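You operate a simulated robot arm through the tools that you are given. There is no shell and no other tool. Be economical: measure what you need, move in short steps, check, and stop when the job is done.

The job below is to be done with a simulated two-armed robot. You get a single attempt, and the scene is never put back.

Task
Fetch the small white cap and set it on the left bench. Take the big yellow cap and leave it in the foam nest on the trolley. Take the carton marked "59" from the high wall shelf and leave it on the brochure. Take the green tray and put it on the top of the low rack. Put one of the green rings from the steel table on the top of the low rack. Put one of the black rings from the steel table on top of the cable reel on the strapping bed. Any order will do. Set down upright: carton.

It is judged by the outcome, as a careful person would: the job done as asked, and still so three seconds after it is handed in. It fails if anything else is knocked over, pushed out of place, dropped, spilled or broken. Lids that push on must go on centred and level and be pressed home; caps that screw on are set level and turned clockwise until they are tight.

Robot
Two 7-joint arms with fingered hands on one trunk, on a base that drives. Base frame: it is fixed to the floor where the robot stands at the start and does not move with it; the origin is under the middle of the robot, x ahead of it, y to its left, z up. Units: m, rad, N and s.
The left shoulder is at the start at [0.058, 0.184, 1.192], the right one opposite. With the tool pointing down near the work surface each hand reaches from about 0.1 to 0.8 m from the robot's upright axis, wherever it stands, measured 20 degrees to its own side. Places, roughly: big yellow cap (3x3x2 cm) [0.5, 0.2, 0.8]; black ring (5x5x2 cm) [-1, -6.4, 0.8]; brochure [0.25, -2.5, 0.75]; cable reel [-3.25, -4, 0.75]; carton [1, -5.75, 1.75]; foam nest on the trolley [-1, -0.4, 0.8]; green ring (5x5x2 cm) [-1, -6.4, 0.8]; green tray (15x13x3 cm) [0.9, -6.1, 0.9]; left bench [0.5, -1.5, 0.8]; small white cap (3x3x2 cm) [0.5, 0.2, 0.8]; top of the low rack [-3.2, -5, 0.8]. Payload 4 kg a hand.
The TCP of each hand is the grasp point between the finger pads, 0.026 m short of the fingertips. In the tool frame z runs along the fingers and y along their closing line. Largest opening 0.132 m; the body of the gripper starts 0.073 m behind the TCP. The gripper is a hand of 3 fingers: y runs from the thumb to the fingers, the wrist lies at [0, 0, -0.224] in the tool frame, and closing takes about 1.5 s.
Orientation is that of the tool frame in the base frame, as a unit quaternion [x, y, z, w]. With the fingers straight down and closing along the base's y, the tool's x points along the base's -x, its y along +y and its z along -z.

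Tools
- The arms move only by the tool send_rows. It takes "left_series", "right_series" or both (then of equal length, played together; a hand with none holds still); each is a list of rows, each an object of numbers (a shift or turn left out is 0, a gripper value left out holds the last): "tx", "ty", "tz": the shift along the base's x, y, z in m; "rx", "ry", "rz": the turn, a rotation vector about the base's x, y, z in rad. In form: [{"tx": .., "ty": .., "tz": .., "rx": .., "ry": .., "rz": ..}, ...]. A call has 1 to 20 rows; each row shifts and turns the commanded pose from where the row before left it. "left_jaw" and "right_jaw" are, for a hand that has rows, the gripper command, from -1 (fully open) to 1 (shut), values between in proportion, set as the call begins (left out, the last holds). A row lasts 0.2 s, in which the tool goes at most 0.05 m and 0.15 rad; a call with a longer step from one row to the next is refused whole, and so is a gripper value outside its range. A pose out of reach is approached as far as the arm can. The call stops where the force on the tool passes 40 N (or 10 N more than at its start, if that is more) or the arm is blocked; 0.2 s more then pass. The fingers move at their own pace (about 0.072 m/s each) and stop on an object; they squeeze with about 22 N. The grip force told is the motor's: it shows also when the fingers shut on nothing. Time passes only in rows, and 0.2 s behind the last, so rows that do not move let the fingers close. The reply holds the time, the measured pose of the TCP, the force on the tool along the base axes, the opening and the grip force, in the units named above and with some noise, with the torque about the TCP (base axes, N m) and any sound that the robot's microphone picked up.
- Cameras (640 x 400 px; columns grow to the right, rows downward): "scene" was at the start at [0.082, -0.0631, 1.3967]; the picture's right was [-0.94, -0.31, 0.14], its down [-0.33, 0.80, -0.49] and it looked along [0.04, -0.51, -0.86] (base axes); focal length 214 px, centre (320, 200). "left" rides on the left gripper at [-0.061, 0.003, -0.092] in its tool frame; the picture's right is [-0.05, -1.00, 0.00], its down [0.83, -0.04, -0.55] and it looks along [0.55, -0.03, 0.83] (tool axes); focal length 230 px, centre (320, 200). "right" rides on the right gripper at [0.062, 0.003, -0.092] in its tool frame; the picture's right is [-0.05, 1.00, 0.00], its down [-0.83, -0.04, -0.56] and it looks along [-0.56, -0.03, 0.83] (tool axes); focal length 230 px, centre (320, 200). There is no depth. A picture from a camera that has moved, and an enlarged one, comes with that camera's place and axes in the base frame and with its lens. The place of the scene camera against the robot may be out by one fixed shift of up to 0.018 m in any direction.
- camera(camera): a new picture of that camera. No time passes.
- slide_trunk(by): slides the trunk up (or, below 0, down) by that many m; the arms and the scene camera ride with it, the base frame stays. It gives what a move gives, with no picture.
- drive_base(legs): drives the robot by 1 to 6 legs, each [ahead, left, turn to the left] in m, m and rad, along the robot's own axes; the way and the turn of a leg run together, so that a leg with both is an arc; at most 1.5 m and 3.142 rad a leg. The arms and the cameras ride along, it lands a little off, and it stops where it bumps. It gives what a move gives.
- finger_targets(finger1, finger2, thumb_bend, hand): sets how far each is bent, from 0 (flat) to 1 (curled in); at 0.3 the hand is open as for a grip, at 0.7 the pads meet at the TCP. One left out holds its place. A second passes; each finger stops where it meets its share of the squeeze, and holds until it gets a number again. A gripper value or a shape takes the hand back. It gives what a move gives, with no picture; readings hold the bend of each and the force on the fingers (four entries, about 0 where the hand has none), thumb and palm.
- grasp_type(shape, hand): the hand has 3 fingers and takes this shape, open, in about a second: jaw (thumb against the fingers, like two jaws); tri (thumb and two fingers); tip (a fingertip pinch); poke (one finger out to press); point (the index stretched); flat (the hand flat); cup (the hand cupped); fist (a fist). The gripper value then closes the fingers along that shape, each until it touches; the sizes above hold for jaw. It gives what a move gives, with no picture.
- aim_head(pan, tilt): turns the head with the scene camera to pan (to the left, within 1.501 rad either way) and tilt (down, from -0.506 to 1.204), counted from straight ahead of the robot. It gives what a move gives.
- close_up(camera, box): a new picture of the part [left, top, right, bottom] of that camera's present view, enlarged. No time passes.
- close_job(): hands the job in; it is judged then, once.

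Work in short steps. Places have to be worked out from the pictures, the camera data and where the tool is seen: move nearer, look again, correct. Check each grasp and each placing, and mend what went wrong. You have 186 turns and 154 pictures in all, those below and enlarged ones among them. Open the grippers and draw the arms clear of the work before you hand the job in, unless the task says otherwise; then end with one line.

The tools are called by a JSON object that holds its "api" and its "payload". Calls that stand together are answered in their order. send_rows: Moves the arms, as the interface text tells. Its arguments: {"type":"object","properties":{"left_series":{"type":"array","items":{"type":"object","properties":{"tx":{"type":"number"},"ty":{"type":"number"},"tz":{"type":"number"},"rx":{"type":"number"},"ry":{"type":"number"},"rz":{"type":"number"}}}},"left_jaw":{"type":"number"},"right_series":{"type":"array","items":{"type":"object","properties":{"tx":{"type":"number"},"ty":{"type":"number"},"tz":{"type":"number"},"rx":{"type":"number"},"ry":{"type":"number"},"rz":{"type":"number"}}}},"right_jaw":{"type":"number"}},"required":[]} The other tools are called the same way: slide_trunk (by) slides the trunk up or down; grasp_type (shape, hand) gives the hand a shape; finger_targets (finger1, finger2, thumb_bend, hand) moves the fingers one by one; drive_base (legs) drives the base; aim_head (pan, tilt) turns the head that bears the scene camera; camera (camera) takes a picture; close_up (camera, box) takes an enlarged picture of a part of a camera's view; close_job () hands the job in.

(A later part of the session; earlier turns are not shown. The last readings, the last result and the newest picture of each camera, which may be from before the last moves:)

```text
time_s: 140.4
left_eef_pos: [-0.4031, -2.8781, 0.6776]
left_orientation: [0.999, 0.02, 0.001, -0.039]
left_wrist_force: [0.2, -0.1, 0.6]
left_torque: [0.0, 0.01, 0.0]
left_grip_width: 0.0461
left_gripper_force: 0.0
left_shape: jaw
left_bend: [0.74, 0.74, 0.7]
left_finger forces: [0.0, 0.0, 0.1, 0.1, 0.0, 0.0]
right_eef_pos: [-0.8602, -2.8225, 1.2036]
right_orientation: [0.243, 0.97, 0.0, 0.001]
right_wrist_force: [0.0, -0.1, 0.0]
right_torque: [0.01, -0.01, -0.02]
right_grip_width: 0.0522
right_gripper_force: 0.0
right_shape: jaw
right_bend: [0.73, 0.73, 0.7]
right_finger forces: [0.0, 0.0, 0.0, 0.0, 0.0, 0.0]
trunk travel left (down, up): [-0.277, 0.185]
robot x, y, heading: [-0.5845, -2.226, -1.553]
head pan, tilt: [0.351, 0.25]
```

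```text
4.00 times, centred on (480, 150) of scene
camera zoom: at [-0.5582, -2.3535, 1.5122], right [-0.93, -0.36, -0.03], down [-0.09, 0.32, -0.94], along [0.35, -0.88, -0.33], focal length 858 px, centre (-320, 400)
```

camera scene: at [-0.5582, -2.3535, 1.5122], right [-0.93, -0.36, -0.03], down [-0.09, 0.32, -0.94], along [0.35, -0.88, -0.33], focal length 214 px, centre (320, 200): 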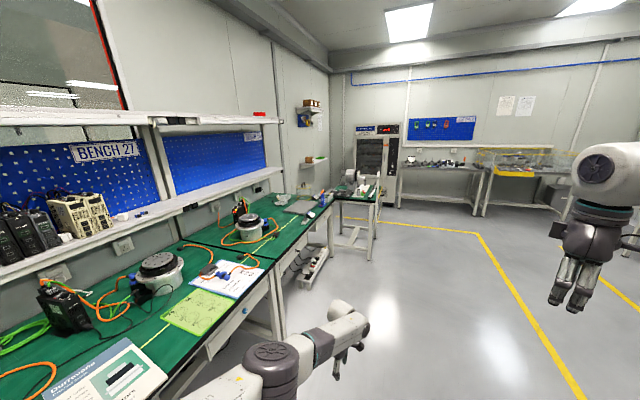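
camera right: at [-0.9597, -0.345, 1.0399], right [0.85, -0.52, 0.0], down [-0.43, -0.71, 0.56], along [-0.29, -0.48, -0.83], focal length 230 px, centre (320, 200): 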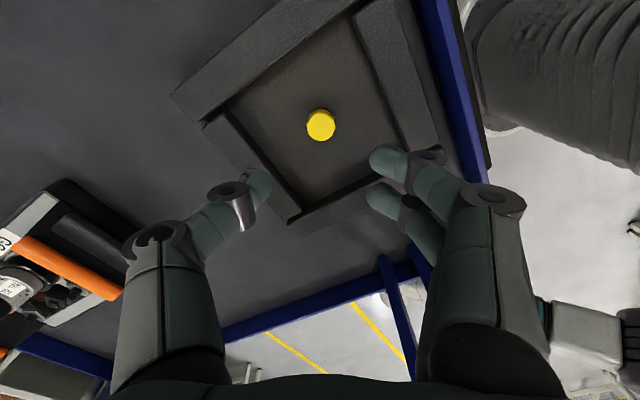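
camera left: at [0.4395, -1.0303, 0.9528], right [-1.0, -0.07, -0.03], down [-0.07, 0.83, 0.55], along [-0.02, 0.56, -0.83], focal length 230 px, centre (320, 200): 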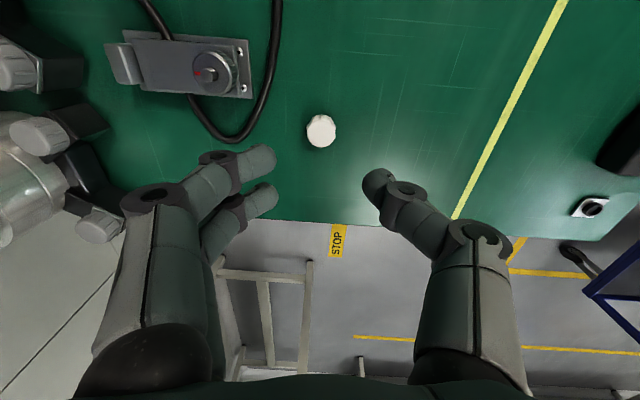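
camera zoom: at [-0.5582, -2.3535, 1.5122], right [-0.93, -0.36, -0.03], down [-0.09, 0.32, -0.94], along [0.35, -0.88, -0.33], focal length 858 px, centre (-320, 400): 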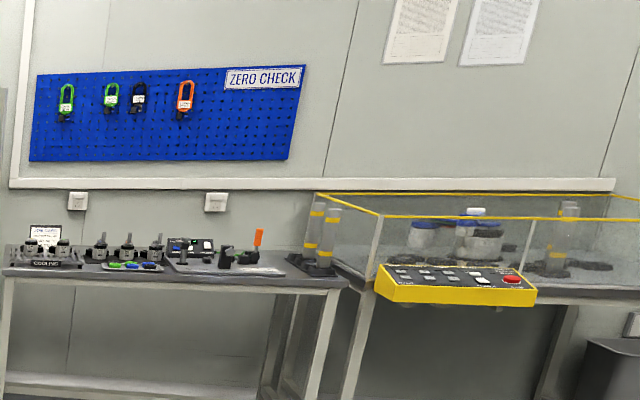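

I see three cartons on the high shelf and the green tray below, rings on the steel table. First I free the left arm from its straight pose: raise the trunk and pull the left hand back and up.

{"api": "slide_trunk", "payload": {"by": 0.1}}

{"api": "send_rows", "payload": {"left_series": [{"ty": 0.03, "tx": 0.02}, {"ty": 0.03, "tx": 0.02}, {"ty": 0.03, "tx": 0.02}, {"ty": 0.03, "tx": 0.02}, {"ty": 0.03, "tx": 0.02, "tz": 0.02}, {"ty": 0.03, "tx": 0.02, "tz": 0.03}, {"tz": 0.04}, {"tz": 0.04}, {"tz": 0.04}], "left_jaw": -0.5}}

{"api": "drive_base", "payload": {"legs": [[1.4, 0, 0]]}}

{"api": "aim_head", "payload": {"pan": 0.5, "tilt": 0.4}}

{"api": "camera", "payload": {"camera": "scene"}}

```text
time_s: 141.7
left_eef_pos: [-0.4034, -2.8925, 0.8241]
left_orientation: [1.0, 0.02, 0.001, -0.006]
left_wrist_force: [0.0, 0.0, 0.8]
left_torque: [0.05, -0.01, 0.01]
left_grip_width: 0.0459
left_gripper_force: 0.0
left_shape: jaw
left_bend: [0.74, 0.74, 0.7]
left_finger forces: [0.0, 0.0, 0.0, 0.1, 0.0, 0.0]
right_eef_pos: [-0.8611, -2.8226, 1.3029]
right_orientation: [0.242, 0.97, 0.001, 0.002]
right_wrist_force: [-0.4, 0.0, -0.1]
right_torque: [0.05, 0.03, 0.0]
right_grip_width: 0.0525
right_gripper_force: 0.0
right_shape: jaw
right_bend: [0.73, 0.73, 0.7]
right_finger forces: [0.0, 0.1, 0.1, 0.0, 0.0, 0.1]
trunk travel left (down, up): [-0.377, 0.085]
robot x, y, heading: [-0.5835, -2.2267, -1.555]
head pan, tilt: [0.351, 0.25]
```

```text
time_s: 143.7
left_eef_pos: [-0.3226, -2.7728, 0.9962]
left_orientation: [1.0, 0.021, 0.001, -0.005]
left_wrist_force: [-0.5, 0.6, -0.4]
left_torque: [0.02, 0.01, 0.05]
left_grip_width: 0.0991
left_gripper_force: 0.0
left_shape: jaw
left_bend: [0.64, 0.64, 0.6]
left_finger forces: [0.0, 0.0, 0.0, 0.0, 0.1, 0.0]
left hand out of reach, approached as far as the arm can: row 1, 2, 3
right_eef_pos: [-0.8613, -2.8235, 1.304]
right_orientation: [0.243, 0.97, 0.0, 0.002]
right_wrist_force: [-0.6, 0.4, -0.5]
right_torque: [-0.03, 0.02, -0.01]
right_grip_width: 0.0523
right_gripper_force: 0.1
right_shape: jaw
right_bend: [0.73, 0.73, 0.7]
right_finger forces: [0.0, 0.0, 0.0, 0.1, 0.0, 0.1]
trunk travel left (down, up): [-0.377, 0.085]
robot x, y, heading: [-0.5879, -2.2252, -1.558]
head pan, tilt: [0.351, 0.25]
```

```text
time_s: 150.8
left_eef_pos: [-0.2947, -4.1853, 0.9945]
left_orientation: [1.0, 0.023, 0.0, -0.006]
left_wrist_force: [-0.1, -0.5, -0.1]
left_torque: [0.02, 0.0, 0.01]
left_grip_width: 0.0986
left_gripper_force: 0.0
left_shape: jaw
left_bend: [0.64, 0.64, 0.6]
left_finger forces: [0.1, 0.0, 0.1, 0.0, 0.0, 0.0]
right_eef_pos: [-0.8325, -4.2363, 1.3047]
right_orientation: [0.24, 0.971, 0.0, 0.002]
right_wrist_force: [0.0, -0.2, 0.8]
right_torque: [0.03, 0.0, -0.01]
right_grip_width: 0.0523
right_gripper_force: 0.1
right_shape: jaw
right_bend: [0.73, 0.73, 0.7]
right_finger forces: [0.0, 0.0, 0.1, 0.1, 0.1, 0.0]
trunk travel left (down, up): [-0.377, 0.085]
robot x, y, heading: [-0.5626, -3.6405, -1.547]
head pan, tilt: [0.351, 0.25]
```

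```text
time_s: 151.5
left_eef_pos: [-0.2944, -4.1842, 0.9939]
left_orientation: [1.0, 0.022, 0.001, -0.006]
left_wrist_force: [0.1, -0.1, 0.9]
left_torque: [0.01, -0.03, 0.0]
left_grip_width: 0.0988
left_gripper_force: 0.0
left_shape: jaw
left_bend: [0.64, 0.64, 0.6]
left_finger forces: [0.1, 0.0, 0.0, 0.0, 0.0, 0.0]
right_eef_pos: [-0.8333, -4.2377, 1.3036]
right_orientation: [0.241, 0.971, 0.0, 0.002]
right_wrist_force: [0.1, 0.8, 0.4]
right_torque: [-0.01, 0.01, 0.02]
right_grip_width: 0.0523
right_gripper_force: 0.1
right_shape: jaw
right_bend: [0.73, 0.73, 0.7]
right_finger forces: [0.0, 0.0, 0.1, 0.0, 0.0, 0.1]
trunk travel left (down, up): [-0.377, 0.085]
robot x, y, heading: [-0.5637, -3.6395, -1.554]
head pan, tilt: [0.499, 0.4]
```

```text
88 pictures are left
camera scene: at [-0.5215, -3.7193, 1.6083], right [-0.87, -0.5, -0.01], down [-0.19, 0.36, -0.91], along [0.46, -0.79, -0.4], focal length 214 px, centre (320, 200)
```

scene: 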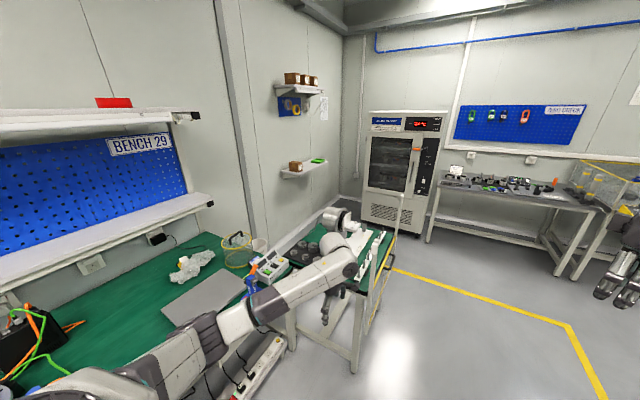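

A cobot table stands at x ≥ −0.3, y −4.6…−5.1, so I go around it: shift right, ahead, then turn to face the wall shelves.

{"api": "drive_base", "payload": {"legs": [[0.2, -0.38, 0], [1.3, 0, 0], [0.65, 0, 0], [0, 0, 1.55], [0.7, 0, 0]]}}

{"api": "aim_head", "payload": {"pan": 0.0, "tilt": 0.1}}

{"api": "camera", "payload": {"camera": "scene"}}

```text
time_s: 166.1
left_eef_pos: [-0.3125, -5.7863, 0.9944]
left_orientation: [0.837, 0.547, -0.001, -0.005]
left_wrist_force: [0.1, 0.0, -0.2]
left_torque: [-0.01, 0.02, 0.0]
left_grip_width: 0.0987
left_gripper_force: 0.1
left_shape: jaw
left_bend: [0.64, 0.64, 0.6]
left_finger forces: [0.0, 0.0, 0.0, 0.0, 0.0, 0.0]
right_eef_pos: [-0.5145, -6.2992, 1.3024]
right_orientation: [-0.297, 0.955, 0.004, -0.014]
right_wrist_force: [-7.9, 0.1, 2.2]
right_torque: [-0.09, -0.35, -0.36]
right_grip_width: 0.0512
right_gripper_force: 0.1
right_shape: jaw
right_bend: [0.73, 0.73, 0.7]
right_finger forces: [0.1, 0.0, 0.0, 0.1, 8.4, 0.0]
trunk travel left (down, up): [-0.377, 0.085]
robot x, y, heading: [-0.9214, -5.7807, -0.44]
head pan, tilt: [0.499, 0.4]
stopped in leg 4: the force on the tool passed its limit at 105 N (the readings are from after the stop); the commanded pose is now the measured one
```

```text
time_s: 167.0
left_eef_pos: [-0.3129, -5.7862, 0.9953]
left_orientation: [0.837, 0.547, -0.002, -0.004]
left_wrist_force: [-1.4, 0.0, -0.4]
left_torque: [0.0, 0.0, 0.0]
left_grip_width: 0.0986
left_gripper_force: 0.0
left_shape: jaw
left_bend: [0.64, 0.64, 0.6]
left_finger forces: [0.1, 0.0, 0.0, 0.0, 0.0, 0.0]
right_eef_pos: [-0.5148, -6.2993, 1.3014]
right_orientation: [-0.298, 0.955, 0.004, -0.014]
right_wrist_force: [-8.1, -0.1, 1.4]
right_torque: [-0.03, -0.32, -0.34]
right_grip_width: 0.0512
right_gripper_force: 0.1
right_shape: jaw
right_bend: [0.73, 0.73, 0.7]
right_finger forces: [0.1, 0.1, 0.1, 0.0, 8.0, 0.0]
trunk travel left (down, up): [-0.377, 0.085]
robot x, y, heading: [-0.9199, -5.7892, -0.44]
head pan, tilt: [0.0, 0.099]
```

```text
87 pictures are left
camera scene: at [-0.8409, -5.8211, 1.6361], right [-0.43, -0.9, 0.0], down [-0.11, 0.05, -0.99], along [0.9, -0.42, -0.12], focal length 214 px, centre (320, 200)
```

scene: 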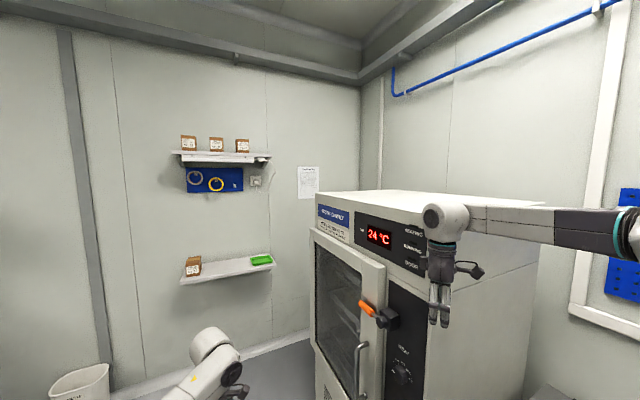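

The right thumb touched the aging cabinet's corner (at about (−0.47, −6.3)) during the turn – the cabinet looks unmoved. I turn back, retreat, then go in along y ≈ −5.65.

{"api": "drive_base", "payload": {"legs": [[0, 0, -0.15], [-0.3, 0.05, 0], [0, 0, 0.6]]}}

{"api": "camera", "payload": {"camera": "scene"}}

```text
time_s: 171.3
left_eef_pos: [-0.5906, -5.3185, 0.9951]
left_orientation: [0.697, 0.717, -0.003, -0.005]
left_wrist_force: [0.3, -0.1, 0.5]
left_torque: [0.01, -0.02, 0.0]
left_grip_width: 0.0988
left_gripper_force: 0.1
left_shape: jaw
left_bend: [0.64, 0.64, 0.6]
left_finger forces: [0.0, 0.1, 0.0, 0.0, 0.0, 0.0]
right_eef_pos: [-0.5552, -5.8676, 1.3014]
right_orientation: [-0.499, 0.866, 0.0, -0.012]
right_wrist_force: [-0.3, 0.2, 0.2]
right_torque: [-0.01, -0.03, -0.01]
right_grip_width: 0.0522
right_gripper_force: 0.0
right_shape: jaw
right_bend: [0.73, 0.73, 0.7]
right_finger forces: [0.0, 0.0, 0.0, 0.1, 0.0, 0.1]
trunk travel left (down, up): [-0.377, 0.085]
robot x, y, heading: [-1.1398, -5.575, 0.004]
head pan, tilt: [0.0, 0.099]
```

```text
86 pictures are left
camera scene: at [-1.052, -5.5712, 1.636], right [0.0, -1.0, 0.0], down [-0.12, 0.0, -0.99], along [0.99, 0.0, -0.12], focal length 214 px, centre (320, 200)
```

scene: 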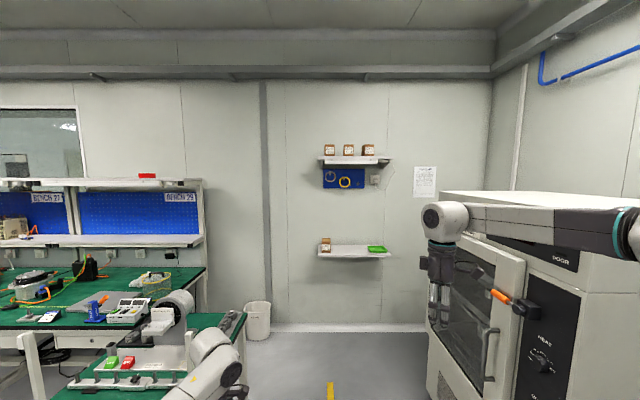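

Zoom in on cartons and lower shelf.

{"api": "close_up", "payload": {"camera": "scene", "box": [308, 138, 400, 195]}}

{"api": "close_up", "payload": {"camera": "scene", "box": [308, 225, 400, 282]}}

```text
6.96 times, centred on (354, 166) of scene
camera zoom: at [-1.052, -5.5712, 1.636], right [0.0, -1.0, 0.0], down [-0.12, 0.0, -0.99], along [0.99, 0.0, -0.12], focal length 1492 px, centre (84, 433)
```

zoom: 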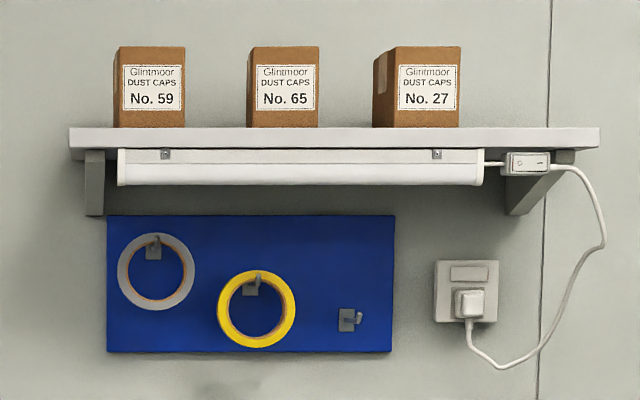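

```text
6.96 times, centred on (354, 254) of scene
camera zoom: at [-1.052, -5.5712, 1.636], right [0.0, -1.0, 0.0], down [-0.12, 0.0, -0.99], along [0.99, 0.0, -0.12], focal length 1492 px, centre (84, -172)
```

zoom: 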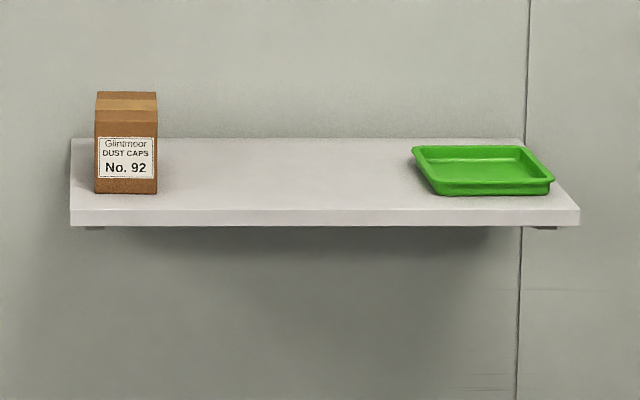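

Carton No. 59 is the left one (≈ y −5.66, z 1.76–1.87, ~9.5 cm wide). I'll grip it with the right hand, fingers pitched forward; first I reorient the right hand in free space.

{"api": "send_rows", "payload": {"right_series": [{"rz": -0.105, "tz": 0.02}, {"rz": -0.105, "tz": 0.02}, {"rz": -0.105, "tz": 0.02}, {"rz": -0.105, "tz": 0.02}, {"rz": -0.105, "tz": 0.02}, {"rz": -0.105, "tz": 0.02}, {"rz": -0.105, "tz": 0.02}, {"rz": -0.105, "tz": 0.02}, {"rz": -0.105, "tz": 0.02}, {"rz": -0.105, "tz": 0.02}, {"ry": -0.12, "tz": 0.02}, {"ry": -0.12, "tz": 0.02}, {"ry": -0.12, "tz": 0.02}, {"ry": -0.12, "tz": 0.02}, {"ry": -0.12, "tz": 0.02}, {"ry": -0.12, "tz": 0.02}, {"ry": -0.12, "tz": 0.02}, {"ry": -0.12, "tz": 0.02}], "right_jaw": -1}}

{"api": "camera", "payload": {"camera": "scene"}}

```text
time_s: 175.1
left_eef_pos: [-0.5915, -5.3172, 0.9945]
left_orientation: [0.697, 0.717, -0.003, -0.004]
left_wrist_force: [0.0, 0.6, 0.4]
left_torque: [-0.01, -0.02, -0.01]
left_grip_width: 0.0988
left_gripper_force: 0.1
left_shape: jaw
left_bend: [0.64, 0.64, 0.6]
left_finger forces: [0.1, 0.0, 0.1, 0.0, 0.0, 0.0]
right_eef_pos: [-0.5814, -5.8756, 1.6453]
right_orientation: [-0.001, 0.891, 0.009, 0.454]
right_wrist_force: [-0.1, -1.0, 0.1]
right_torque: [0.01, -0.01, -0.02]
right_grip_width: 0.132
right_gripper_force: 0.1
right_shape: jaw
right_bend: [0.3, 0.3, 0.3]
right_finger forces: [0.0, 0.1, 0.0, 0.1, 0.0, 0.0]
right hand out of reach, approached as far as the arm can: row 8, 9, 10
trunk travel left (down, up): [-0.377, 0.085]
robot x, y, heading: [-1.1413, -5.5713, 0.001]
head pan, tilt: [0.0, 0.099]
```

```text
83 pictures are left
camera scene: at [-1.0535, -5.5708, 1.6361], right [0.0, -1.0, 0.0], down [-0.12, 0.0, -0.99], along [0.99, 0.0, -0.12], focal length 214 px, centre (320, 200)
```

scene: 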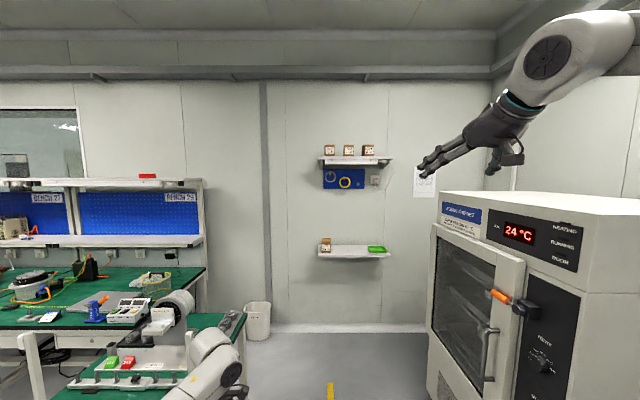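

The pitched orientation works. Now raise trunk, bring the hand to y ≈ −5.665, z ≈ 1.82, and drive nearer.

{"api": "slide_trunk", "payload": {"by": 0.08}}

{"api": "send_rows", "payload": {"right_series": [{"ty": 0.035, "tz": 0.018}, {"ty": 0.035, "tz": 0.018}, {"ty": 0.035, "tz": 0.018}, {"ty": 0.035, "tz": 0.018}, {"ty": 0.035, "tz": 0.018}, {"ty": 0.035, "tz": 0.01}]}}

{"api": "drive_base", "payload": {"legs": [[0.95, 0, 0]]}}

{"api": "camera", "payload": {"camera": "right"}}

{"api": "camera", "payload": {"camera": "scene"}}

```text
time_s: 176.3
left_eef_pos: [-0.591, -5.3177, 1.0745]
left_orientation: [0.697, 0.717, -0.003, -0.004]
left_wrist_force: [0.2, -0.2, 0.7]
left_torque: [-0.02, 0.01, -0.01]
left_grip_width: 0.0988
left_gripper_force: 0.0
left_shape: jaw
left_bend: [0.64, 0.64, 0.6]
left_finger forces: [0.1, 0.0, 0.1, 0.0, 0.1, 0.0]
right_eef_pos: [-0.5806, -5.8754, 1.7242]
right_orientation: [-0.001, 0.892, 0.008, 0.452]
right_wrist_force: [0.4, -0.4, 0.1]
right_torque: [-0.01, 0.02, -0.03]
right_grip_width: 0.132
right_gripper_force: 0.1
right_shape: jaw
right_bend: [0.3, 0.3, 0.3]
right_finger forces: [0.0, 0.0, 0.0, 0.0, 0.1, 0.0]
trunk travel left (down, up): [-0.457, 0.005]
robot x, y, heading: [-1.1403, -5.5725, 0.0]
head pan, tilt: [0.0, 0.099]
```

```text
time_s: 177.7
left_eef_pos: [-0.5901, -5.3181, 1.0749]
left_orientation: [0.697, 0.717, -0.003, -0.005]
left_wrist_force: [-0.5, -0.6, -0.2]
left_torque: [-0.02, 0.01, -0.01]
left_grip_width: 0.0989
left_gripper_force: 0.1
left_shape: jaw
left_bend: [0.64, 0.64, 0.6]
left_finger forces: [0.1, 0.1, 0.1, 0.0, 0.0, 0.1]
right_eef_pos: [-0.5779, -5.7704, 1.7764]
right_orientation: [0.0, 0.892, 0.007, 0.451]
right_wrist_force: [1.2, 0.3, 0.0]
right_torque: [0.01, 0.01, 0.01]
right_grip_width: 0.1321
right_gripper_force: 0.0
right_shape: jaw
right_bend: [0.3, 0.3, 0.3]
right_finger forces: [0.1, 0.0, 0.0, 0.0, 0.1, 0.0]
right hand out of reach, approached as far as the arm can: row 4, 5, 6
trunk travel left (down, up): [-0.457, 0.005]
robot x, y, heading: [-1.142, -5.5759, -0.0]
head pan, tilt: [0.0, 0.099]
```

```text
time_s: 182.7
left_eef_pos: [0.3686, -5.3222, 1.0749]
left_orientation: [0.699, 0.715, -0.003, -0.004]
left_wrist_force: [-0.6, 0.6, 0.0]
left_torque: [-0.01, 0.03, 0.01]
left_grip_width: 0.099
left_gripper_force: 0.0
left_shape: jaw
left_bend: [0.64, 0.64, 0.6]
left_finger forces: [0.0, 0.0, 0.0, 0.1, 0.0, 0.0]
right_eef_pos: [0.3759, -5.7746, 1.7768]
right_orientation: [0.002, 0.891, 0.007, 0.453]
right_wrist_force: [0.1, -0.2, 0.1]
right_torque: [0.02, -0.04, -0.01]
right_grip_width: 0.1324
right_gripper_force: 0.0
right_shape: jaw
right_bend: [0.3, 0.3, 0.3]
right_finger forces: [0.1, 0.0, 0.0, 0.0, 0.0, 0.0]
trunk travel left (down, up): [-0.457, 0.005]
robot x, y, heading: [-0.1822, -5.5747, -0.004]
head pan, tilt: [0.0, 0.099]
```

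```text
82 pictures are left
camera right: at [0.2664, -5.7728, 1.7808], right [0.03, 1.0, 0.06], down [0.04, -0.06, 1.0], along [1.0, -0.03, -0.04], focal length 230 px, centre (320, 200)
```

right: 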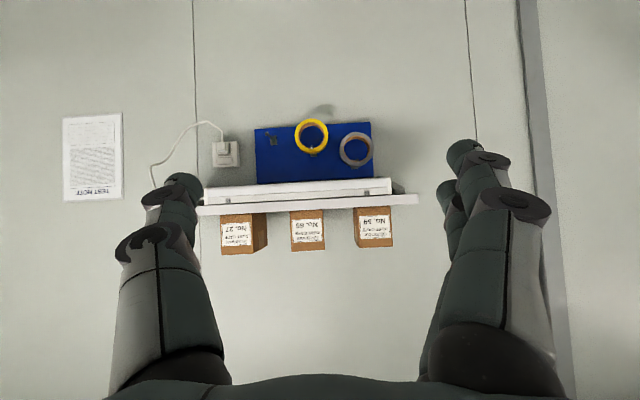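

```text
81 pictures are left
camera scene: at [-0.1064, -5.5734, 1.7182], right [0.0, -1.0, 0.0], down [-0.1, 0.0, -1.0], along [1.0, 0.0, -0.1], focal length 214 px, centre (320, 200)
```

scene: 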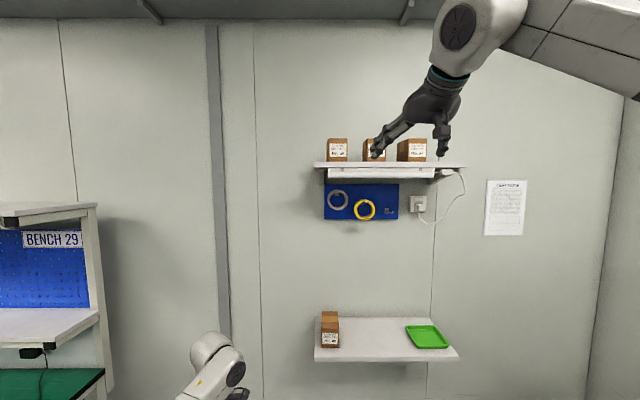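

Triangulated carton 59: front face x≈0.87, centre y≈−5.65, z 1.787–1.888. I try raising the hand 7 cm and moving +y.

{"api": "send_rows", "payload": {"right_series": [{"tz": 0.03}, {"tz": 0.03}, {"tz": 0.015}, {"ty": 0.03}, {"ty": 0.03}, {"ty": 0.03}, {"ty": 0.03}], "left_series": [{"ty": -0.02}, {"ty": -0.02}, {"ty": -0.02}, {"ty": -0.02}, {"ty": -0.02}, {"ty": 0}, {"ty": 0}]}}

```text
time_s: 184.3
left_eef_pos: [0.3691, -5.4226, 1.074]
left_orientation: [0.699, 0.715, -0.003, -0.004]
left_wrist_force: [0.4, 0.1, -0.6]
left_torque: [0.01, 0.02, -0.04]
left_grip_width: 0.0987
left_gripper_force: 0.0
left_shape: jaw
left_bend: [0.64, 0.64, 0.6]
left_finger forces: [0.0, 0.1, 0.1, 0.0, 0.0, 0.0]
right_eef_pos: [0.3783, -5.7751, 1.7762]
right_orientation: [0.002, 0.892, 0.007, 0.452]
right_wrist_force: [-0.8, 0.1, 0.5]
right_torque: [0.03, -0.02, 0.0]
right_grip_width: 0.1318
right_gripper_force: 0.0
right_shape: jaw
right_bend: [0.3, 0.3, 0.3]
right_finger forces: [0.1, 0.0, 0.1, 0.1, 0.0, 0.0]
right hand out of reach, approached as far as the arm can: row 1, 2, 3, 4, 5, 6, 7
trunk travel left (down, up): [-0.457, 0.005]
robot x, y, heading: [-0.181, -5.5738, -0.005]
head pan, tilt: [0.0, 0.099]
```

Limit reached; a more horizontal tool lowers the wrist. I pitch it up 0.35 rad more and retry.

{"api": "send_rows", "payload": {"right_series": [{"ry": -0.12}, {"ry": -0.12}, {"ry": -0.12}, {"tz": 0.03}, {"tz": 0.03}, {"tz": 0.01}, {"ty": 0.03}, {"ty": 0.03}, {"ty": 0.03}, {"ty": 0.03}]}}

{"api": "camera", "payload": {"camera": "scene"}}

```text
time_s: 186.5
left_eef_pos: [0.3706, -5.4229, 1.0726]
left_orientation: [0.7, 0.714, -0.004, -0.005]
left_wrist_force: [0.5, -0.2, -0.1]
left_torque: [-0.02, 0.02, -0.04]
left_grip_width: 0.0985
left_gripper_force: 0.2
left_shape: jaw
left_bend: [0.64, 0.64, 0.6]
left_finger forces: [0.1, 0.0, 0.1, 0.0, 0.0, 0.0]
right_eef_pos: [0.3783, -5.746, 1.8472]
right_orientation: [0.001, 0.797, 0.007, 0.604]
right_wrist_force: [-0.6, -1.1, 0.5]
right_torque: [0.01, -0.02, 0.02]
right_grip_width: 0.1321
right_gripper_force: 0.1
right_shape: jaw
right_bend: [0.3, 0.3, 0.3]
right_finger forces: [0.0, 0.1, 0.0, 0.0, 0.0, 0.0]
right hand out of reach, approached as far as the arm can: row 8, 9, 10
trunk travel left (down, up): [-0.457, 0.005]
robot x, y, heading: [-0.1788, -5.5771, -0.008]
head pan, tilt: [0.0, 0.099]
```

```text
80 pictures are left
camera scene: at [-0.1037, -5.5732, 1.7181], right [0.0, -1.0, 0.0], down [-0.1, 0.0, -0.99], along [0.99, 0.0, -0.1], focal length 214 px, centre (320, 200)
```

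scene: 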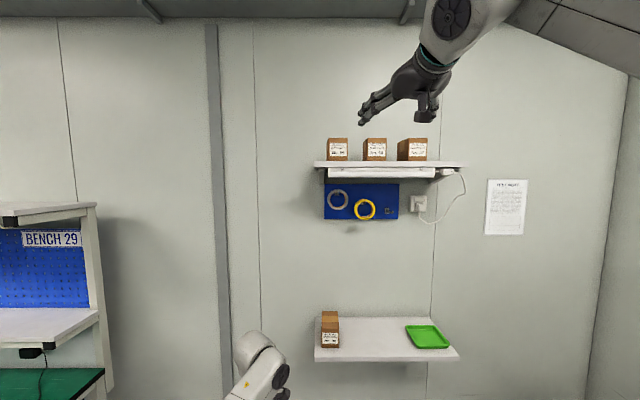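

Good: z 1.847. Move the base left 0.095 and ahead 0.38, then check.

{"api": "drive_base", "payload": {"legs": [[0.1, 0.095, 0], [0.26, 0, 0]]}}

{"api": "camera", "payload": {"camera": "right"}}

{"api": "camera", "payload": {"camera": "scene"}}

```text
time_s: 189.3
left_eef_pos: [0.7267, -5.3291, 1.0748]
left_orientation: [0.699, 0.715, -0.004, -0.003]
left_wrist_force: [-0.4, 0.5, 0.6]
left_torque: [0.01, 0.0, -0.01]
left_grip_width: 0.0991
left_gripper_force: 0.1
left_shape: jaw
left_bend: [0.64, 0.64, 0.6]
left_finger forces: [0.1, 0.0, 0.0, 0.1, 0.0, 0.0]
right_eef_pos: [0.7327, -5.6529, 1.8496]
right_orientation: [0.0, 0.796, 0.007, 0.606]
right_wrist_force: [0.0, 0.9, 0.5]
right_torque: [0.01, 0.01, 0.0]
right_grip_width: 0.1319
right_gripper_force: 0.1
right_shape: jaw
right_bend: [0.3, 0.3, 0.3]
right_finger forces: [0.0, 0.0, 0.1, 0.0, 0.0, 0.1]
trunk travel left (down, up): [-0.457, 0.005]
robot x, y, heading: [0.1768, -5.4836, -0.006]
head pan, tilt: [0.0, 0.099]
```

```text
79 pictures are left
camera right: at [0.6274, -5.6495, 1.8129], right [0.01, 1.0, 0.06], down [-0.31, -0.06, 0.95], along [0.95, -0.03, 0.31], focal length 230 px, centre (320, 200)
```

right: 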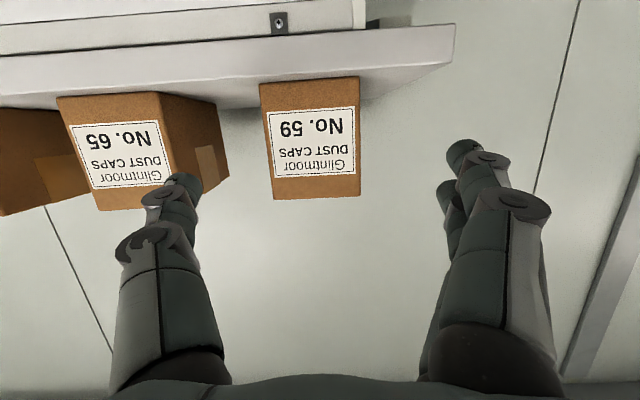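

```text
78 pictures are left
camera scene: at [0.2502, -5.4796, 1.7184], right [-0.01, -1.0, 0.0], down [-0.1, 0.0, -1.0], along [1.0, -0.01, -0.1], focal length 214 px, centre (320, 200)
```

scene: 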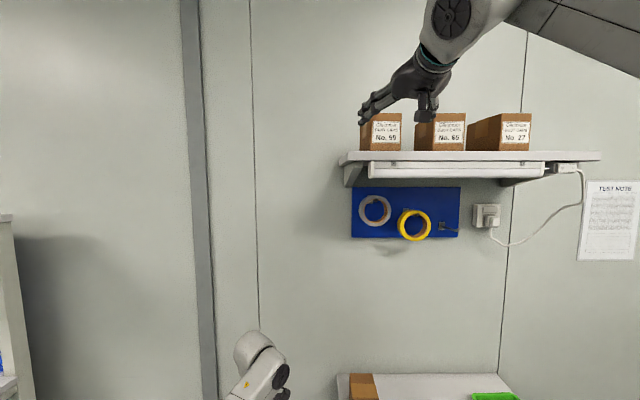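

Aligned: carton front x≈0.867, y≈−5.659. I nudge −6 mm in y, lower 8 mm, then drive ahead 0.17.

{"api": "send_rows", "payload": {"right_series": [{"ty": -0.006, "tz": -0.008}, {"tz": 0}, {"tz": 0}], "left_series": [{"tx": -0.04}, {"tx": -0.04}, {"tx": -0.04}]}}

{"api": "drive_base", "payload": {"legs": [[0.17, 0, 0]]}}

{"api": "camera", "payload": {"camera": "right"}}

```text
time_s: 190.1
left_eef_pos: [0.6086, -5.3292, 1.0735]
left_orientation: [0.699, 0.715, -0.005, -0.005]
left_wrist_force: [-0.6, 0.2, 0.0]
left_torque: [0.0, -0.01, 0.0]
left_grip_width: 0.0984
left_gripper_force: 0.0
left_shape: jaw
left_bend: [0.64, 0.64, 0.6]
left_finger forces: [0.0, 0.1, 0.1, 0.0, 0.1, 0.0]
right_eef_pos: [0.7381, -5.6582, 1.8404]
right_orientation: [0.001, 0.796, 0.007, 0.605]
right_wrist_force: [0.1, 0.0, 0.3]
right_torque: [0.0, 0.01, -0.04]
right_grip_width: 0.1322
right_gripper_force: 0.1
right_shape: jaw
right_bend: [0.3, 0.3, 0.3]
right_finger forces: [0.0, 0.0, 0.1, 0.1, 0.0, 0.0]
trunk travel left (down, up): [-0.457, 0.005]
robot x, y, heading: [0.1793, -5.4797, -0.008]
head pan, tilt: [0.0, 0.099]
```

```text
time_s: 191.5
left_eef_pos: [0.7753, -5.3297, 1.0772]
left_orientation: [0.7, 0.714, -0.003, -0.003]
left_wrist_force: [-1.2, 0.2, 0.5]
left_torque: [0.0, -0.01, -0.01]
left_grip_width: 0.0988
left_gripper_force: 0.1
left_shape: jaw
left_bend: [0.64, 0.64, 0.6]
left_finger forces: [0.0, 0.0, 0.0, 0.0, 0.0, 0.0]
right_eef_pos: [0.8994, -5.6592, 1.8426]
right_orientation: [0.001, 0.795, 0.007, 0.607]
right_wrist_force: [-0.3, -0.6, 0.0]
right_torque: [0.04, 0.01, 0.02]
right_grip_width: 0.1317
right_gripper_force: 0.0
right_shape: jaw
right_bend: [0.3, 0.3, 0.3]
right_finger forces: [0.0, 0.0, 0.0, 0.1, 0.0, 0.0]
trunk travel left (down, up): [-0.457, 0.005]
robot x, y, heading: [0.3509, -5.4841, -0.004]
head pan, tilt: [0.0, 0.099]
```

```text
77 pictures are left
camera right: at [0.7955, -5.6572, 1.8057], right [0.01, 1.0, 0.06], down [-0.32, -0.06, 0.95], along [0.95, -0.03, 0.31], focal length 230 px, centre (320, 200)
```

right: 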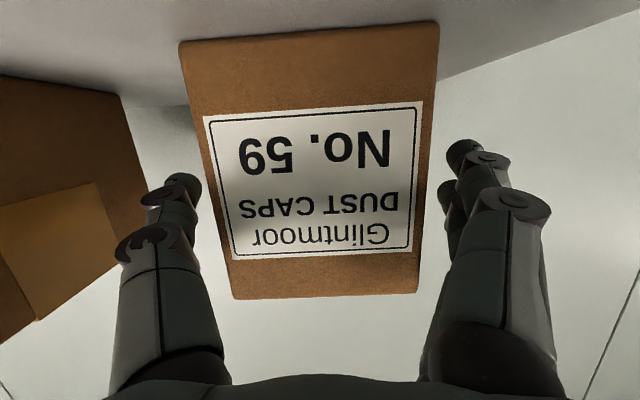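

Straddled with the fingers along both sides. Close and lift slightly.

{"api": "send_rows", "payload": {"right_series": [{"tz": 0}, {"tz": 0}, {"tz": 0}, {"tz": 0}, {"tz": 0}, {"tz": 0}], "right_jaw": 1}}

{"api": "send_rows", "payload": {"right_series": [{"tz": 0.01}, {"tz": 0.01}, {"tz": 0.01}]}}

{"api": "camera", "payload": {"camera": "right"}}

```text
time_s: 192.9
left_eef_pos: [0.778, -5.3301, 1.0737]
left_orientation: [0.7, 0.715, -0.003, -0.004]
left_wrist_force: [0.9, 0.1, 0.2]
left_torque: [-0.01, 0.01, 0.01]
left_grip_width: 0.0988
left_gripper_force: 0.2
left_shape: jaw
left_bend: [0.64, 0.64, 0.6]
left_finger forces: [0.1, 0.0, 0.1, 0.0, 0.0, 0.0]
right_eef_pos: [0.9053, -5.6592, 1.8402]
right_orientation: [0.002, 0.796, 0.007, 0.605]
right_wrist_force: [0.3, 0.3, 0.4]
right_torque: [-0.04, -0.01, 0.04]
right_grip_width: 0.0762
right_gripper_force: 22.0
right_shape: jaw
right_bend: [0.71, 0.71, 0.7]
right_finger forces: [10.1, 10.1, 0.0, 0.1, 20.3, 0.0]
trunk travel left (down, up): [-0.457, 0.005]
robot x, y, heading: [0.344, -5.4863, -0.005]
head pan, tilt: [0.0, 0.099]
```

```text
time_s: 193.7
left_eef_pos: [0.7799, -5.3317, 1.0736]
left_orientation: [0.699, 0.715, -0.004, -0.005]
left_wrist_force: [0.2, -1.0, -0.5]
left_torque: [0.01, -0.03, 0.02]
left_grip_width: 0.0988
left_gripper_force: 0.1
left_shape: jaw
left_bend: [0.64, 0.64, 0.6]
left_finger forces: [0.0, 0.1, 0.0, 0.0, 0.0, 0.1]
right_eef_pos: [0.9051, -5.6651, 1.8591]
right_orientation: [0.002, 0.796, 0.007, 0.605]
right_wrist_force: [0.3, -0.3, -3.0]
right_torque: [-0.02, 0.09, 0.04]
right_grip_width: 0.0761
right_gripper_force: 21.9
right_shape: jaw
right_bend: [0.72, 0.71, 0.7]
right_finger forces: [10.3, 10.2, 0.0, 0.1, 20.6, 0.0]
right hand out of reach, approached as far as the arm can: row 2, 3
trunk travel left (down, up): [-0.457, 0.005]
robot x, y, heading: [0.3507, -5.4813, -0.005]
head pan, tilt: [0.0, 0.099]
```

```text
76 pictures are left
camera right: at [0.8009, -5.6616, 1.8222], right [0.01, 1.0, 0.06], down [-0.31, -0.06, 0.95], along [0.95, -0.03, 0.31], focal length 230 px, centre (320, 200)
```

right: 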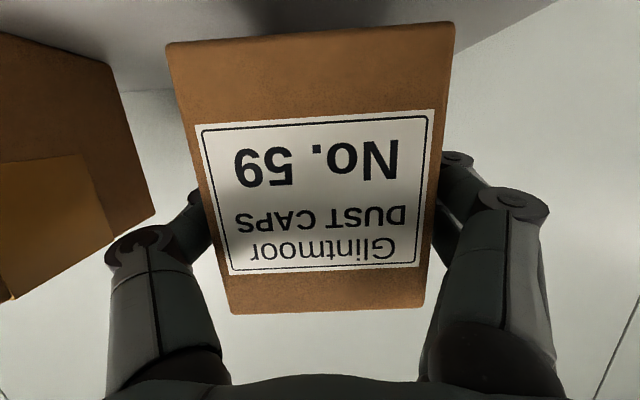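

Carton 59 held (3 N). I back straight out, then lower the hand for travel and strafe along the aisle toward the brochure.

{"api": "drive_base", "payload": {"legs": [[-0.7, 0, 0], [-0.72, 0, 0]]}}

{"api": "slide_trunk", "payload": {"by": -0.25}}

{"api": "send_rows", "payload": {"right_series": [{"tz": -0.04}, {"tz": -0.04}, {"tz": -0.04}, {"tz": -0.04}, {"tz": -0.04}, {"tz": -0.04}, {"tz": -0.04}, {"tz": -0.04}, {"tz": -0.04}, {"tz": -0.04}]}}

{"api": "drive_base", "payload": {"legs": [[0, 1.5, 0], [0, 1.5, 0]]}}

{"api": "aim_head", "payload": {"pan": -0.1, "tilt": 0.5}}

{"api": "camera", "payload": {"camera": "scene"}}

```text
time_s: 201.1
left_eef_pos: [-0.634, -5.3233, 1.0737]
left_orientation: [0.7, 0.715, -0.004, -0.005]
left_wrist_force: [0.0, 0.0, 0.0]
left_torque: [0.02, 0.03, -0.01]
left_grip_width: 0.099
left_gripper_force: 0.0
left_shape: jaw
left_bend: [0.64, 0.64, 0.6]
left_finger forces: [0.0, 0.1, 0.0, 0.0, 0.0, 0.0]
right_eef_pos: [-0.5079, -5.6573, 1.8575]
right_orientation: [0.002, 0.796, 0.007, 0.605]
right_wrist_force: [-0.1, 0.0, -3.1]
right_torque: [0.05, 0.12, 0.0]
right_grip_width: 0.0762
right_gripper_force: 21.9
right_shape: jaw
right_bend: [0.72, 0.71, 0.7]
right_finger forces: [10.2, 10.2, 0.0, 0.1, 20.6, 0.0]
trunk travel left (down, up): [-0.457, 0.005]
robot x, y, heading: [-1.0715, -5.4807, -0.009]
head pan, tilt: [0.0, 0.099]
```

```text
time_s: 203.7
left_eef_pos: [-0.6383, -5.3244, 0.8254]
left_orientation: [0.7, 0.714, -0.003, -0.004]
left_wrist_force: [0.3, 0.0, 0.2]
left_torque: [0.01, 0.0, 0.03]
left_grip_width: 0.0986
left_gripper_force: 0.0
left_shape: jaw
left_bend: [0.64, 0.64, 0.6]
left_finger forces: [0.0, 0.0, 0.1, 0.0, 0.0, 0.1]
right_eef_pos: [-0.5117, -5.657, 1.6101]
right_orientation: [0.002, 0.796, 0.008, 0.605]
right_wrist_force: [0.0, 0.1, -2.6]
right_torque: [0.03, 0.1, -0.03]
right_grip_width: 0.0763
right_gripper_force: 22.3
right_shape: jaw
right_bend: [0.72, 0.71, 0.7]
right_finger forces: [10.4, 10.2, 0.0, 0.1, 20.4, 0.0]
trunk travel left (down, up): [-0.207, 0.255]
robot x, y, heading: [-1.0691, -5.4804, -0.004]
head pan, tilt: [0.0, 0.099]
```

```text
time_s: 205.9
left_eef_pos: [-0.6362, -5.3253, 0.824]
left_orientation: [0.7, 0.714, -0.004, -0.005]
left_wrist_force: [-0.3, -0.3, -0.1]
left_torque: [0.02, 0.0, 0.01]
left_grip_width: 0.0989
left_gripper_force: 0.1
left_shape: jaw
left_bend: [0.64, 0.64, 0.6]
left_finger forces: [0.0, 0.0, 0.1, 0.0, 0.0, 0.0]
right_eef_pos: [-0.5089, -5.6597, 1.2083]
right_orientation: [0.003, 0.796, 0.007, 0.605]
right_wrist_force: [-0.5, 0.7, -2.7]
right_torque: [0.01, 0.13, 0.02]
right_grip_width: 0.0756
right_gripper_force: 21.8
right_shape: jaw
right_bend: [0.72, 0.71, 0.7]
right_finger forces: [10.0, 10.0, 0.0, 0.0, 20.2, 0.0]
trunk travel left (down, up): [-0.207, 0.255]
robot x, y, heading: [-1.0706, -5.4747, -0.006]
head pan, tilt: [0.0, 0.099]
```

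```text
time_s: 220.3
left_eef_pos: [-0.5961, -2.3273, 0.823]
left_orientation: [0.705, 0.709, -0.004, -0.005]
left_wrist_force: [0.6, 0.2, 0.1]
left_torque: [-0.02, 0.0, 0.01]
left_grip_width: 0.0989
left_gripper_force: 0.1
left_shape: jaw
left_bend: [0.64, 0.64, 0.6]
left_finger forces: [0.0, 0.0, 0.1, 0.0, 0.1, 0.0]
right_eef_pos: [-0.4753, -2.6627, 1.2079]
right_orientation: [0.009, 0.797, 0.001, 0.604]
right_wrist_force: [0.7, 0.2, -3.2]
right_torque: [-0.02, 0.1, 0.02]
right_grip_width: 0.0757
right_gripper_force: 21.6
right_shape: jaw
right_bend: [0.72, 0.71, 0.7]
right_finger forces: [10.1, 9.9, 0.1, 0.1, 20.1, 0.1]
trunk travel left (down, up): [-0.207, 0.255]
robot x, y, heading: [-1.028, -2.4694, -0.025]
head pan, tilt: [0.0, 0.099]
```

```text
time_s: 221.2
left_eef_pos: [-0.5956, -2.3268, 0.8233]
left_orientation: [0.706, 0.709, -0.004, -0.005]
left_wrist_force: [0.1, -0.4, 0.2]
left_torque: [0.02, -0.03, -0.02]
left_grip_width: 0.0988
left_gripper_force: 0.0
left_shape: jaw
left_bend: [0.64, 0.64, 0.6]
left_finger forces: [0.1, 0.0, 0.1, 0.1, 0.0, 0.0]
right_eef_pos: [-0.4752, -2.6618, 1.2083]
right_orientation: [0.008, 0.796, 0.002, 0.605]
right_wrist_force: [0.5, 0.4, -4.2]
right_torque: [0.0, 0.13, 0.0]
right_grip_width: 0.0755
right_gripper_force: 22.0
right_shape: jaw
right_bend: [0.72, 0.71, 0.7]
right_finger forces: [10.2, 10.0, 0.1, 0.0, 20.2, 0.0]
trunk travel left (down, up): [-0.207, 0.255]
robot x, y, heading: [-1.0317, -2.4739, -0.028]
head pan, tilt: [-0.099, 0.499]
```

```text
75 pictures are left
camera scene: at [-0.8616, -2.4824, 1.4055], right [-0.12, -0.99, 0.02], down [-0.61, 0.06, -0.79], along [0.78, -0.11, -0.62], focal length 214 px, centre (320, 200)
```

scene: 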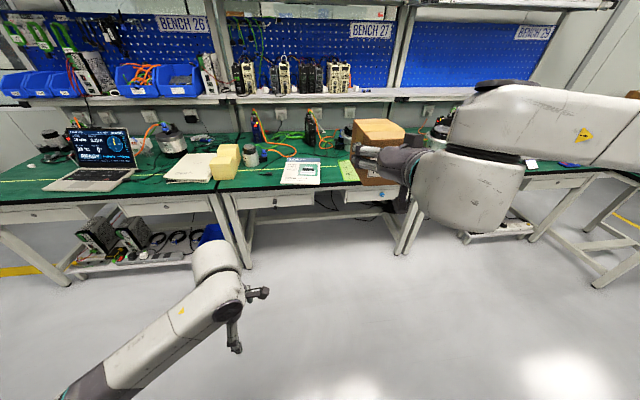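

Brochure at about (0.23…0.27, −2.52). I raise the left hand, drive closer, and look again.

{"api": "send_rows", "payload": {"left_series": [{"tz": 0.04}, {"tz": 0.04}, {"tz": 0.04}, {"tz": 0.04}]}}

{"api": "drive_base", "payload": {"legs": [[0.5, 0.14, 0.028]]}}

{"api": "aim_head", "payload": {"pan": -0.1, "tilt": 0.7}}

{"api": "camera", "payload": {"camera": "scene"}}

```text
time_s: 222.2
left_eef_pos: [-0.5961, -2.3272, 0.9847]
left_orientation: [0.706, 0.708, -0.004, -0.005]
left_wrist_force: [0.1, 0.0, -0.3]
left_torque: [0.0, -0.03, 0.03]
left_grip_width: 0.099
left_gripper_force: 0.0
left_shape: jaw
left_bend: [0.64, 0.64, 0.6]
left_finger forces: [0.1, 0.0, 0.0, 0.0, 0.1, 0.0]
right_eef_pos: [-0.4761, -2.6628, 1.2061]
right_orientation: [0.009, 0.796, 0.001, 0.605]
right_wrist_force: [-1.0, -1.1, -4.4]
right_torque: [0.01, 0.07, 0.03]
right_grip_width: 0.0754
right_gripper_force: 22.0
right_shape: jaw
right_bend: [0.72, 0.71, 0.7]
right_finger forces: [10.2, 10.1, 0.0, 0.0, 20.0, 0.0]
trunk travel left (down, up): [-0.207, 0.255]
robot x, y, heading: [-1.0256, -2.4726, -0.026]
head pan, tilt: [-0.099, 0.499]
```

```text
time_s: 225.2
left_eef_pos: [-0.1045, -2.1808, 0.9838]
left_orientation: [0.697, 0.717, -0.004, -0.005]
left_wrist_force: [1.0, 0.0, 0.3]
left_torque: [0.02, 0.0, 0.01]
left_grip_width: 0.099
left_gripper_force: 0.0
left_shape: jaw
left_bend: [0.64, 0.64, 0.6]
left_finger forces: [0.1, 0.0, 0.0, 0.0, 0.1, 0.0]
right_eef_pos: [0.0243, -2.5137, 1.2084]
right_orientation: [-0.002, 0.797, 0.01, 0.604]
right_wrist_force: [-0.3, 0.3, -2.8]
right_torque: [0.0, 0.11, -0.05]
right_grip_width: 0.0756
right_gripper_force: 22.5
right_shape: jaw
right_bend: [0.72, 0.71, 0.7]
right_finger forces: [10.0, 10.0, 0.0, 0.0, 20.1, 0.0]
trunk travel left (down, up): [-0.207, 0.255]
robot x, y, heading: [-0.535, -2.3394, -0.004]
head pan, tilt: [-0.099, 0.499]
```

```text
time_s: 225.9
left_eef_pos: [-0.1052, -2.1802, 0.9846]
left_orientation: [0.697, 0.717, -0.003, -0.005]
left_wrist_force: [0.6, 0.1, -0.3]
left_torque: [0.02, -0.01, -0.02]
left_grip_width: 0.0988
left_gripper_force: 0.0
left_shape: jaw
left_bend: [0.64, 0.64, 0.6]
left_finger forces: [0.0, 0.1, 0.0, 0.0, 0.1, 0.0]
right_eef_pos: [0.024, -2.5146, 1.2079]
right_orientation: [-0.002, 0.797, 0.01, 0.604]
right_wrist_force: [-0.6, -0.1, -3.4]
right_torque: [0.0, 0.11, 0.02]
right_grip_width: 0.0756
right_gripper_force: 22.0
right_shape: jaw
right_bend: [0.72, 0.71, 0.7]
right_finger forces: [10.1, 10.0, 0.0, 0.0, 20.1, 0.0]
trunk travel left (down, up): [-0.207, 0.255]
robot x, y, heading: [-0.5338, -2.3347, -0.0]
head pan, tilt: [-0.099, 0.7]
```

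```text
74 pictures are left
camera scene: at [-0.3749, -2.3429, 1.389], right [-0.1, -1.0, 0.02], down [-0.76, 0.06, -0.65], along [0.64, -0.07, -0.76], focal length 214 px, centre (320, 200)
```

scene: 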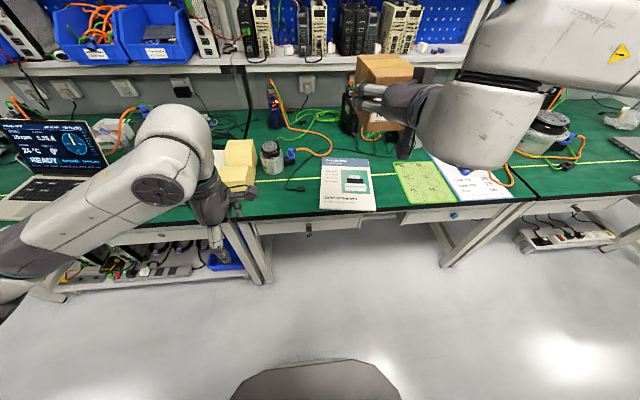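

Brochure spans x 0.10–0.40, y −2.62…−2.42 (centre ≈ (0.25, −2.52)). I drive ahead 0.22, lower the trunk a bit and lower the hand.

{"api": "drive_base", "payload": {"legs": [[0.22, 0, 0]]}}

{"api": "slide_trunk", "payload": {"by": -0.08}}

{"api": "send_rows", "payload": {"right_series": [{"tz": -0.035}, {"tz": -0.035}, {"tz": -0.035}, {"tz": -0.035}, {"tz": -0.035}, {"tz": -0.035}], "left_series": [{"tz": 0.03}, {"tz": 0.03}, {"tz": 0.03}, {"tz": 0.0}, {"tz": 0.0}, {"tz": 0.0}]}}

{"api": "camera", "payload": {"camera": "scene"}}

```text
time_s: 227.6
left_eef_pos: [0.1138, -2.181, 0.9836]
left_orientation: [0.698, 0.716, -0.004, -0.005]
left_wrist_force: [-0.4, 0.0, 0.0]
left_torque: [-0.01, -0.03, 0.01]
left_grip_width: 0.0987
left_gripper_force: 0.0
left_shape: jaw
left_bend: [0.64, 0.64, 0.6]
left_finger forces: [0.1, 0.0, 0.0, 0.0, 0.0, 0.1]
right_eef_pos: [0.2427, -2.5143, 1.2081]
right_orientation: [-0.002, 0.796, 0.01, 0.605]
right_wrist_force: [0.2, -0.6, -2.5]
right_torque: [-0.04, 0.06, -0.01]
right_grip_width: 0.0755
right_gripper_force: 21.7
right_shape: jaw
right_bend: [0.72, 0.71, 0.7]
right_finger forces: [10.1, 9.9, 0.0, 0.0, 20.1, 0.0]
trunk travel left (down, up): [-0.207, 0.255]
robot x, y, heading: [-0.3193, -2.3356, 0.001]
head pan, tilt: [-0.099, 0.7]
```

```text
time_s: 228.8
left_eef_pos: [0.1129, -2.1801, 0.9054]
left_orientation: [0.697, 0.717, -0.003, -0.004]
left_wrist_force: [-0.8, -0.3, -0.2]
left_torque: [-0.01, -0.01, -0.03]
left_grip_width: 0.0987
left_gripper_force: 0.0
left_shape: jaw
left_bend: [0.64, 0.64, 0.6]
left_finger forces: [0.0, 0.1, 0.0, 0.0, 0.0, 0.0]
right_eef_pos: [0.2405, -2.5129, 1.1288]
right_orientation: [-0.002, 0.796, 0.01, 0.605]
right_wrist_force: [-0.7, -0.4, -2.8]
right_torque: [-0.01, 0.13, 0.02]
right_grip_width: 0.0757
right_gripper_force: 22.6
right_shape: jaw
right_bend: [0.72, 0.71, 0.7]
right_finger forces: [10.1, 10.0, 0.0, 0.0, 20.1, 0.0]
trunk travel left (down, up): [-0.127, 0.335]
robot x, y, heading: [-0.3177, -2.3362, 0.002]
head pan, tilt: [-0.099, 0.7]
```

```text
time_s: 230.2
left_eef_pos: [0.1132, -2.1802, 0.9931]
left_orientation: [0.697, 0.717, -0.004, -0.005]
left_wrist_force: [-0.1, -0.5, 0.3]
left_torque: [-0.03, 0.01, -0.01]
left_grip_width: 0.0987
left_gripper_force: 0.1
left_shape: jaw
left_bend: [0.64, 0.64, 0.6]
left_finger forces: [0.0, 0.0, 0.0, 0.0, 0.0, 0.0]
right_eef_pos: [0.2632, -2.5587, 0.9842]
right_orientation: [-0.007, 0.799, 0.009, 0.601]
right_wrist_force: [0.5, -0.5, -2.0]
right_torque: [0.03, 0.11, 0.03]
right_grip_width: 0.0758
right_gripper_force: 21.7
right_shape: jaw
right_bend: [0.72, 0.71, 0.7]
right_finger forces: [10.1, 10.1, 0.1, 0.0, 20.2, 0.1]
right hand out of reach, approached as far as the arm can: row 3, 4, 5, 6
trunk travel left (down, up): [-0.127, 0.335]
robot x, y, heading: [-0.3119, -2.3365, 0.0]
head pan, tilt: [-0.099, 0.7]
```

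```text
73 pictures are left
camera scene: at [-0.0953, -2.3428, 1.2817], right [-0.09, -1.0, 0.03], down [-0.83, 0.06, -0.55], along [0.55, -0.07, -0.83], focal length 214 px, centre (320, 200)
```

scene: 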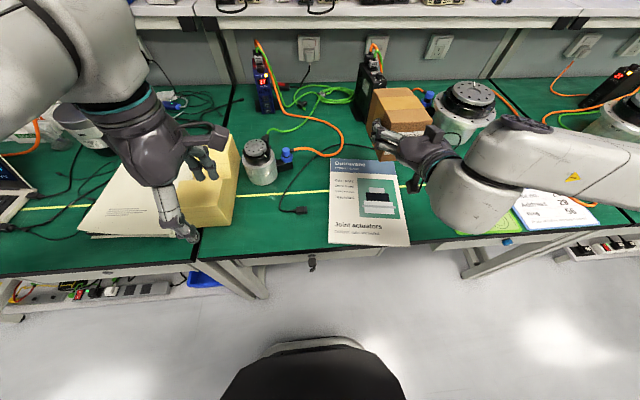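

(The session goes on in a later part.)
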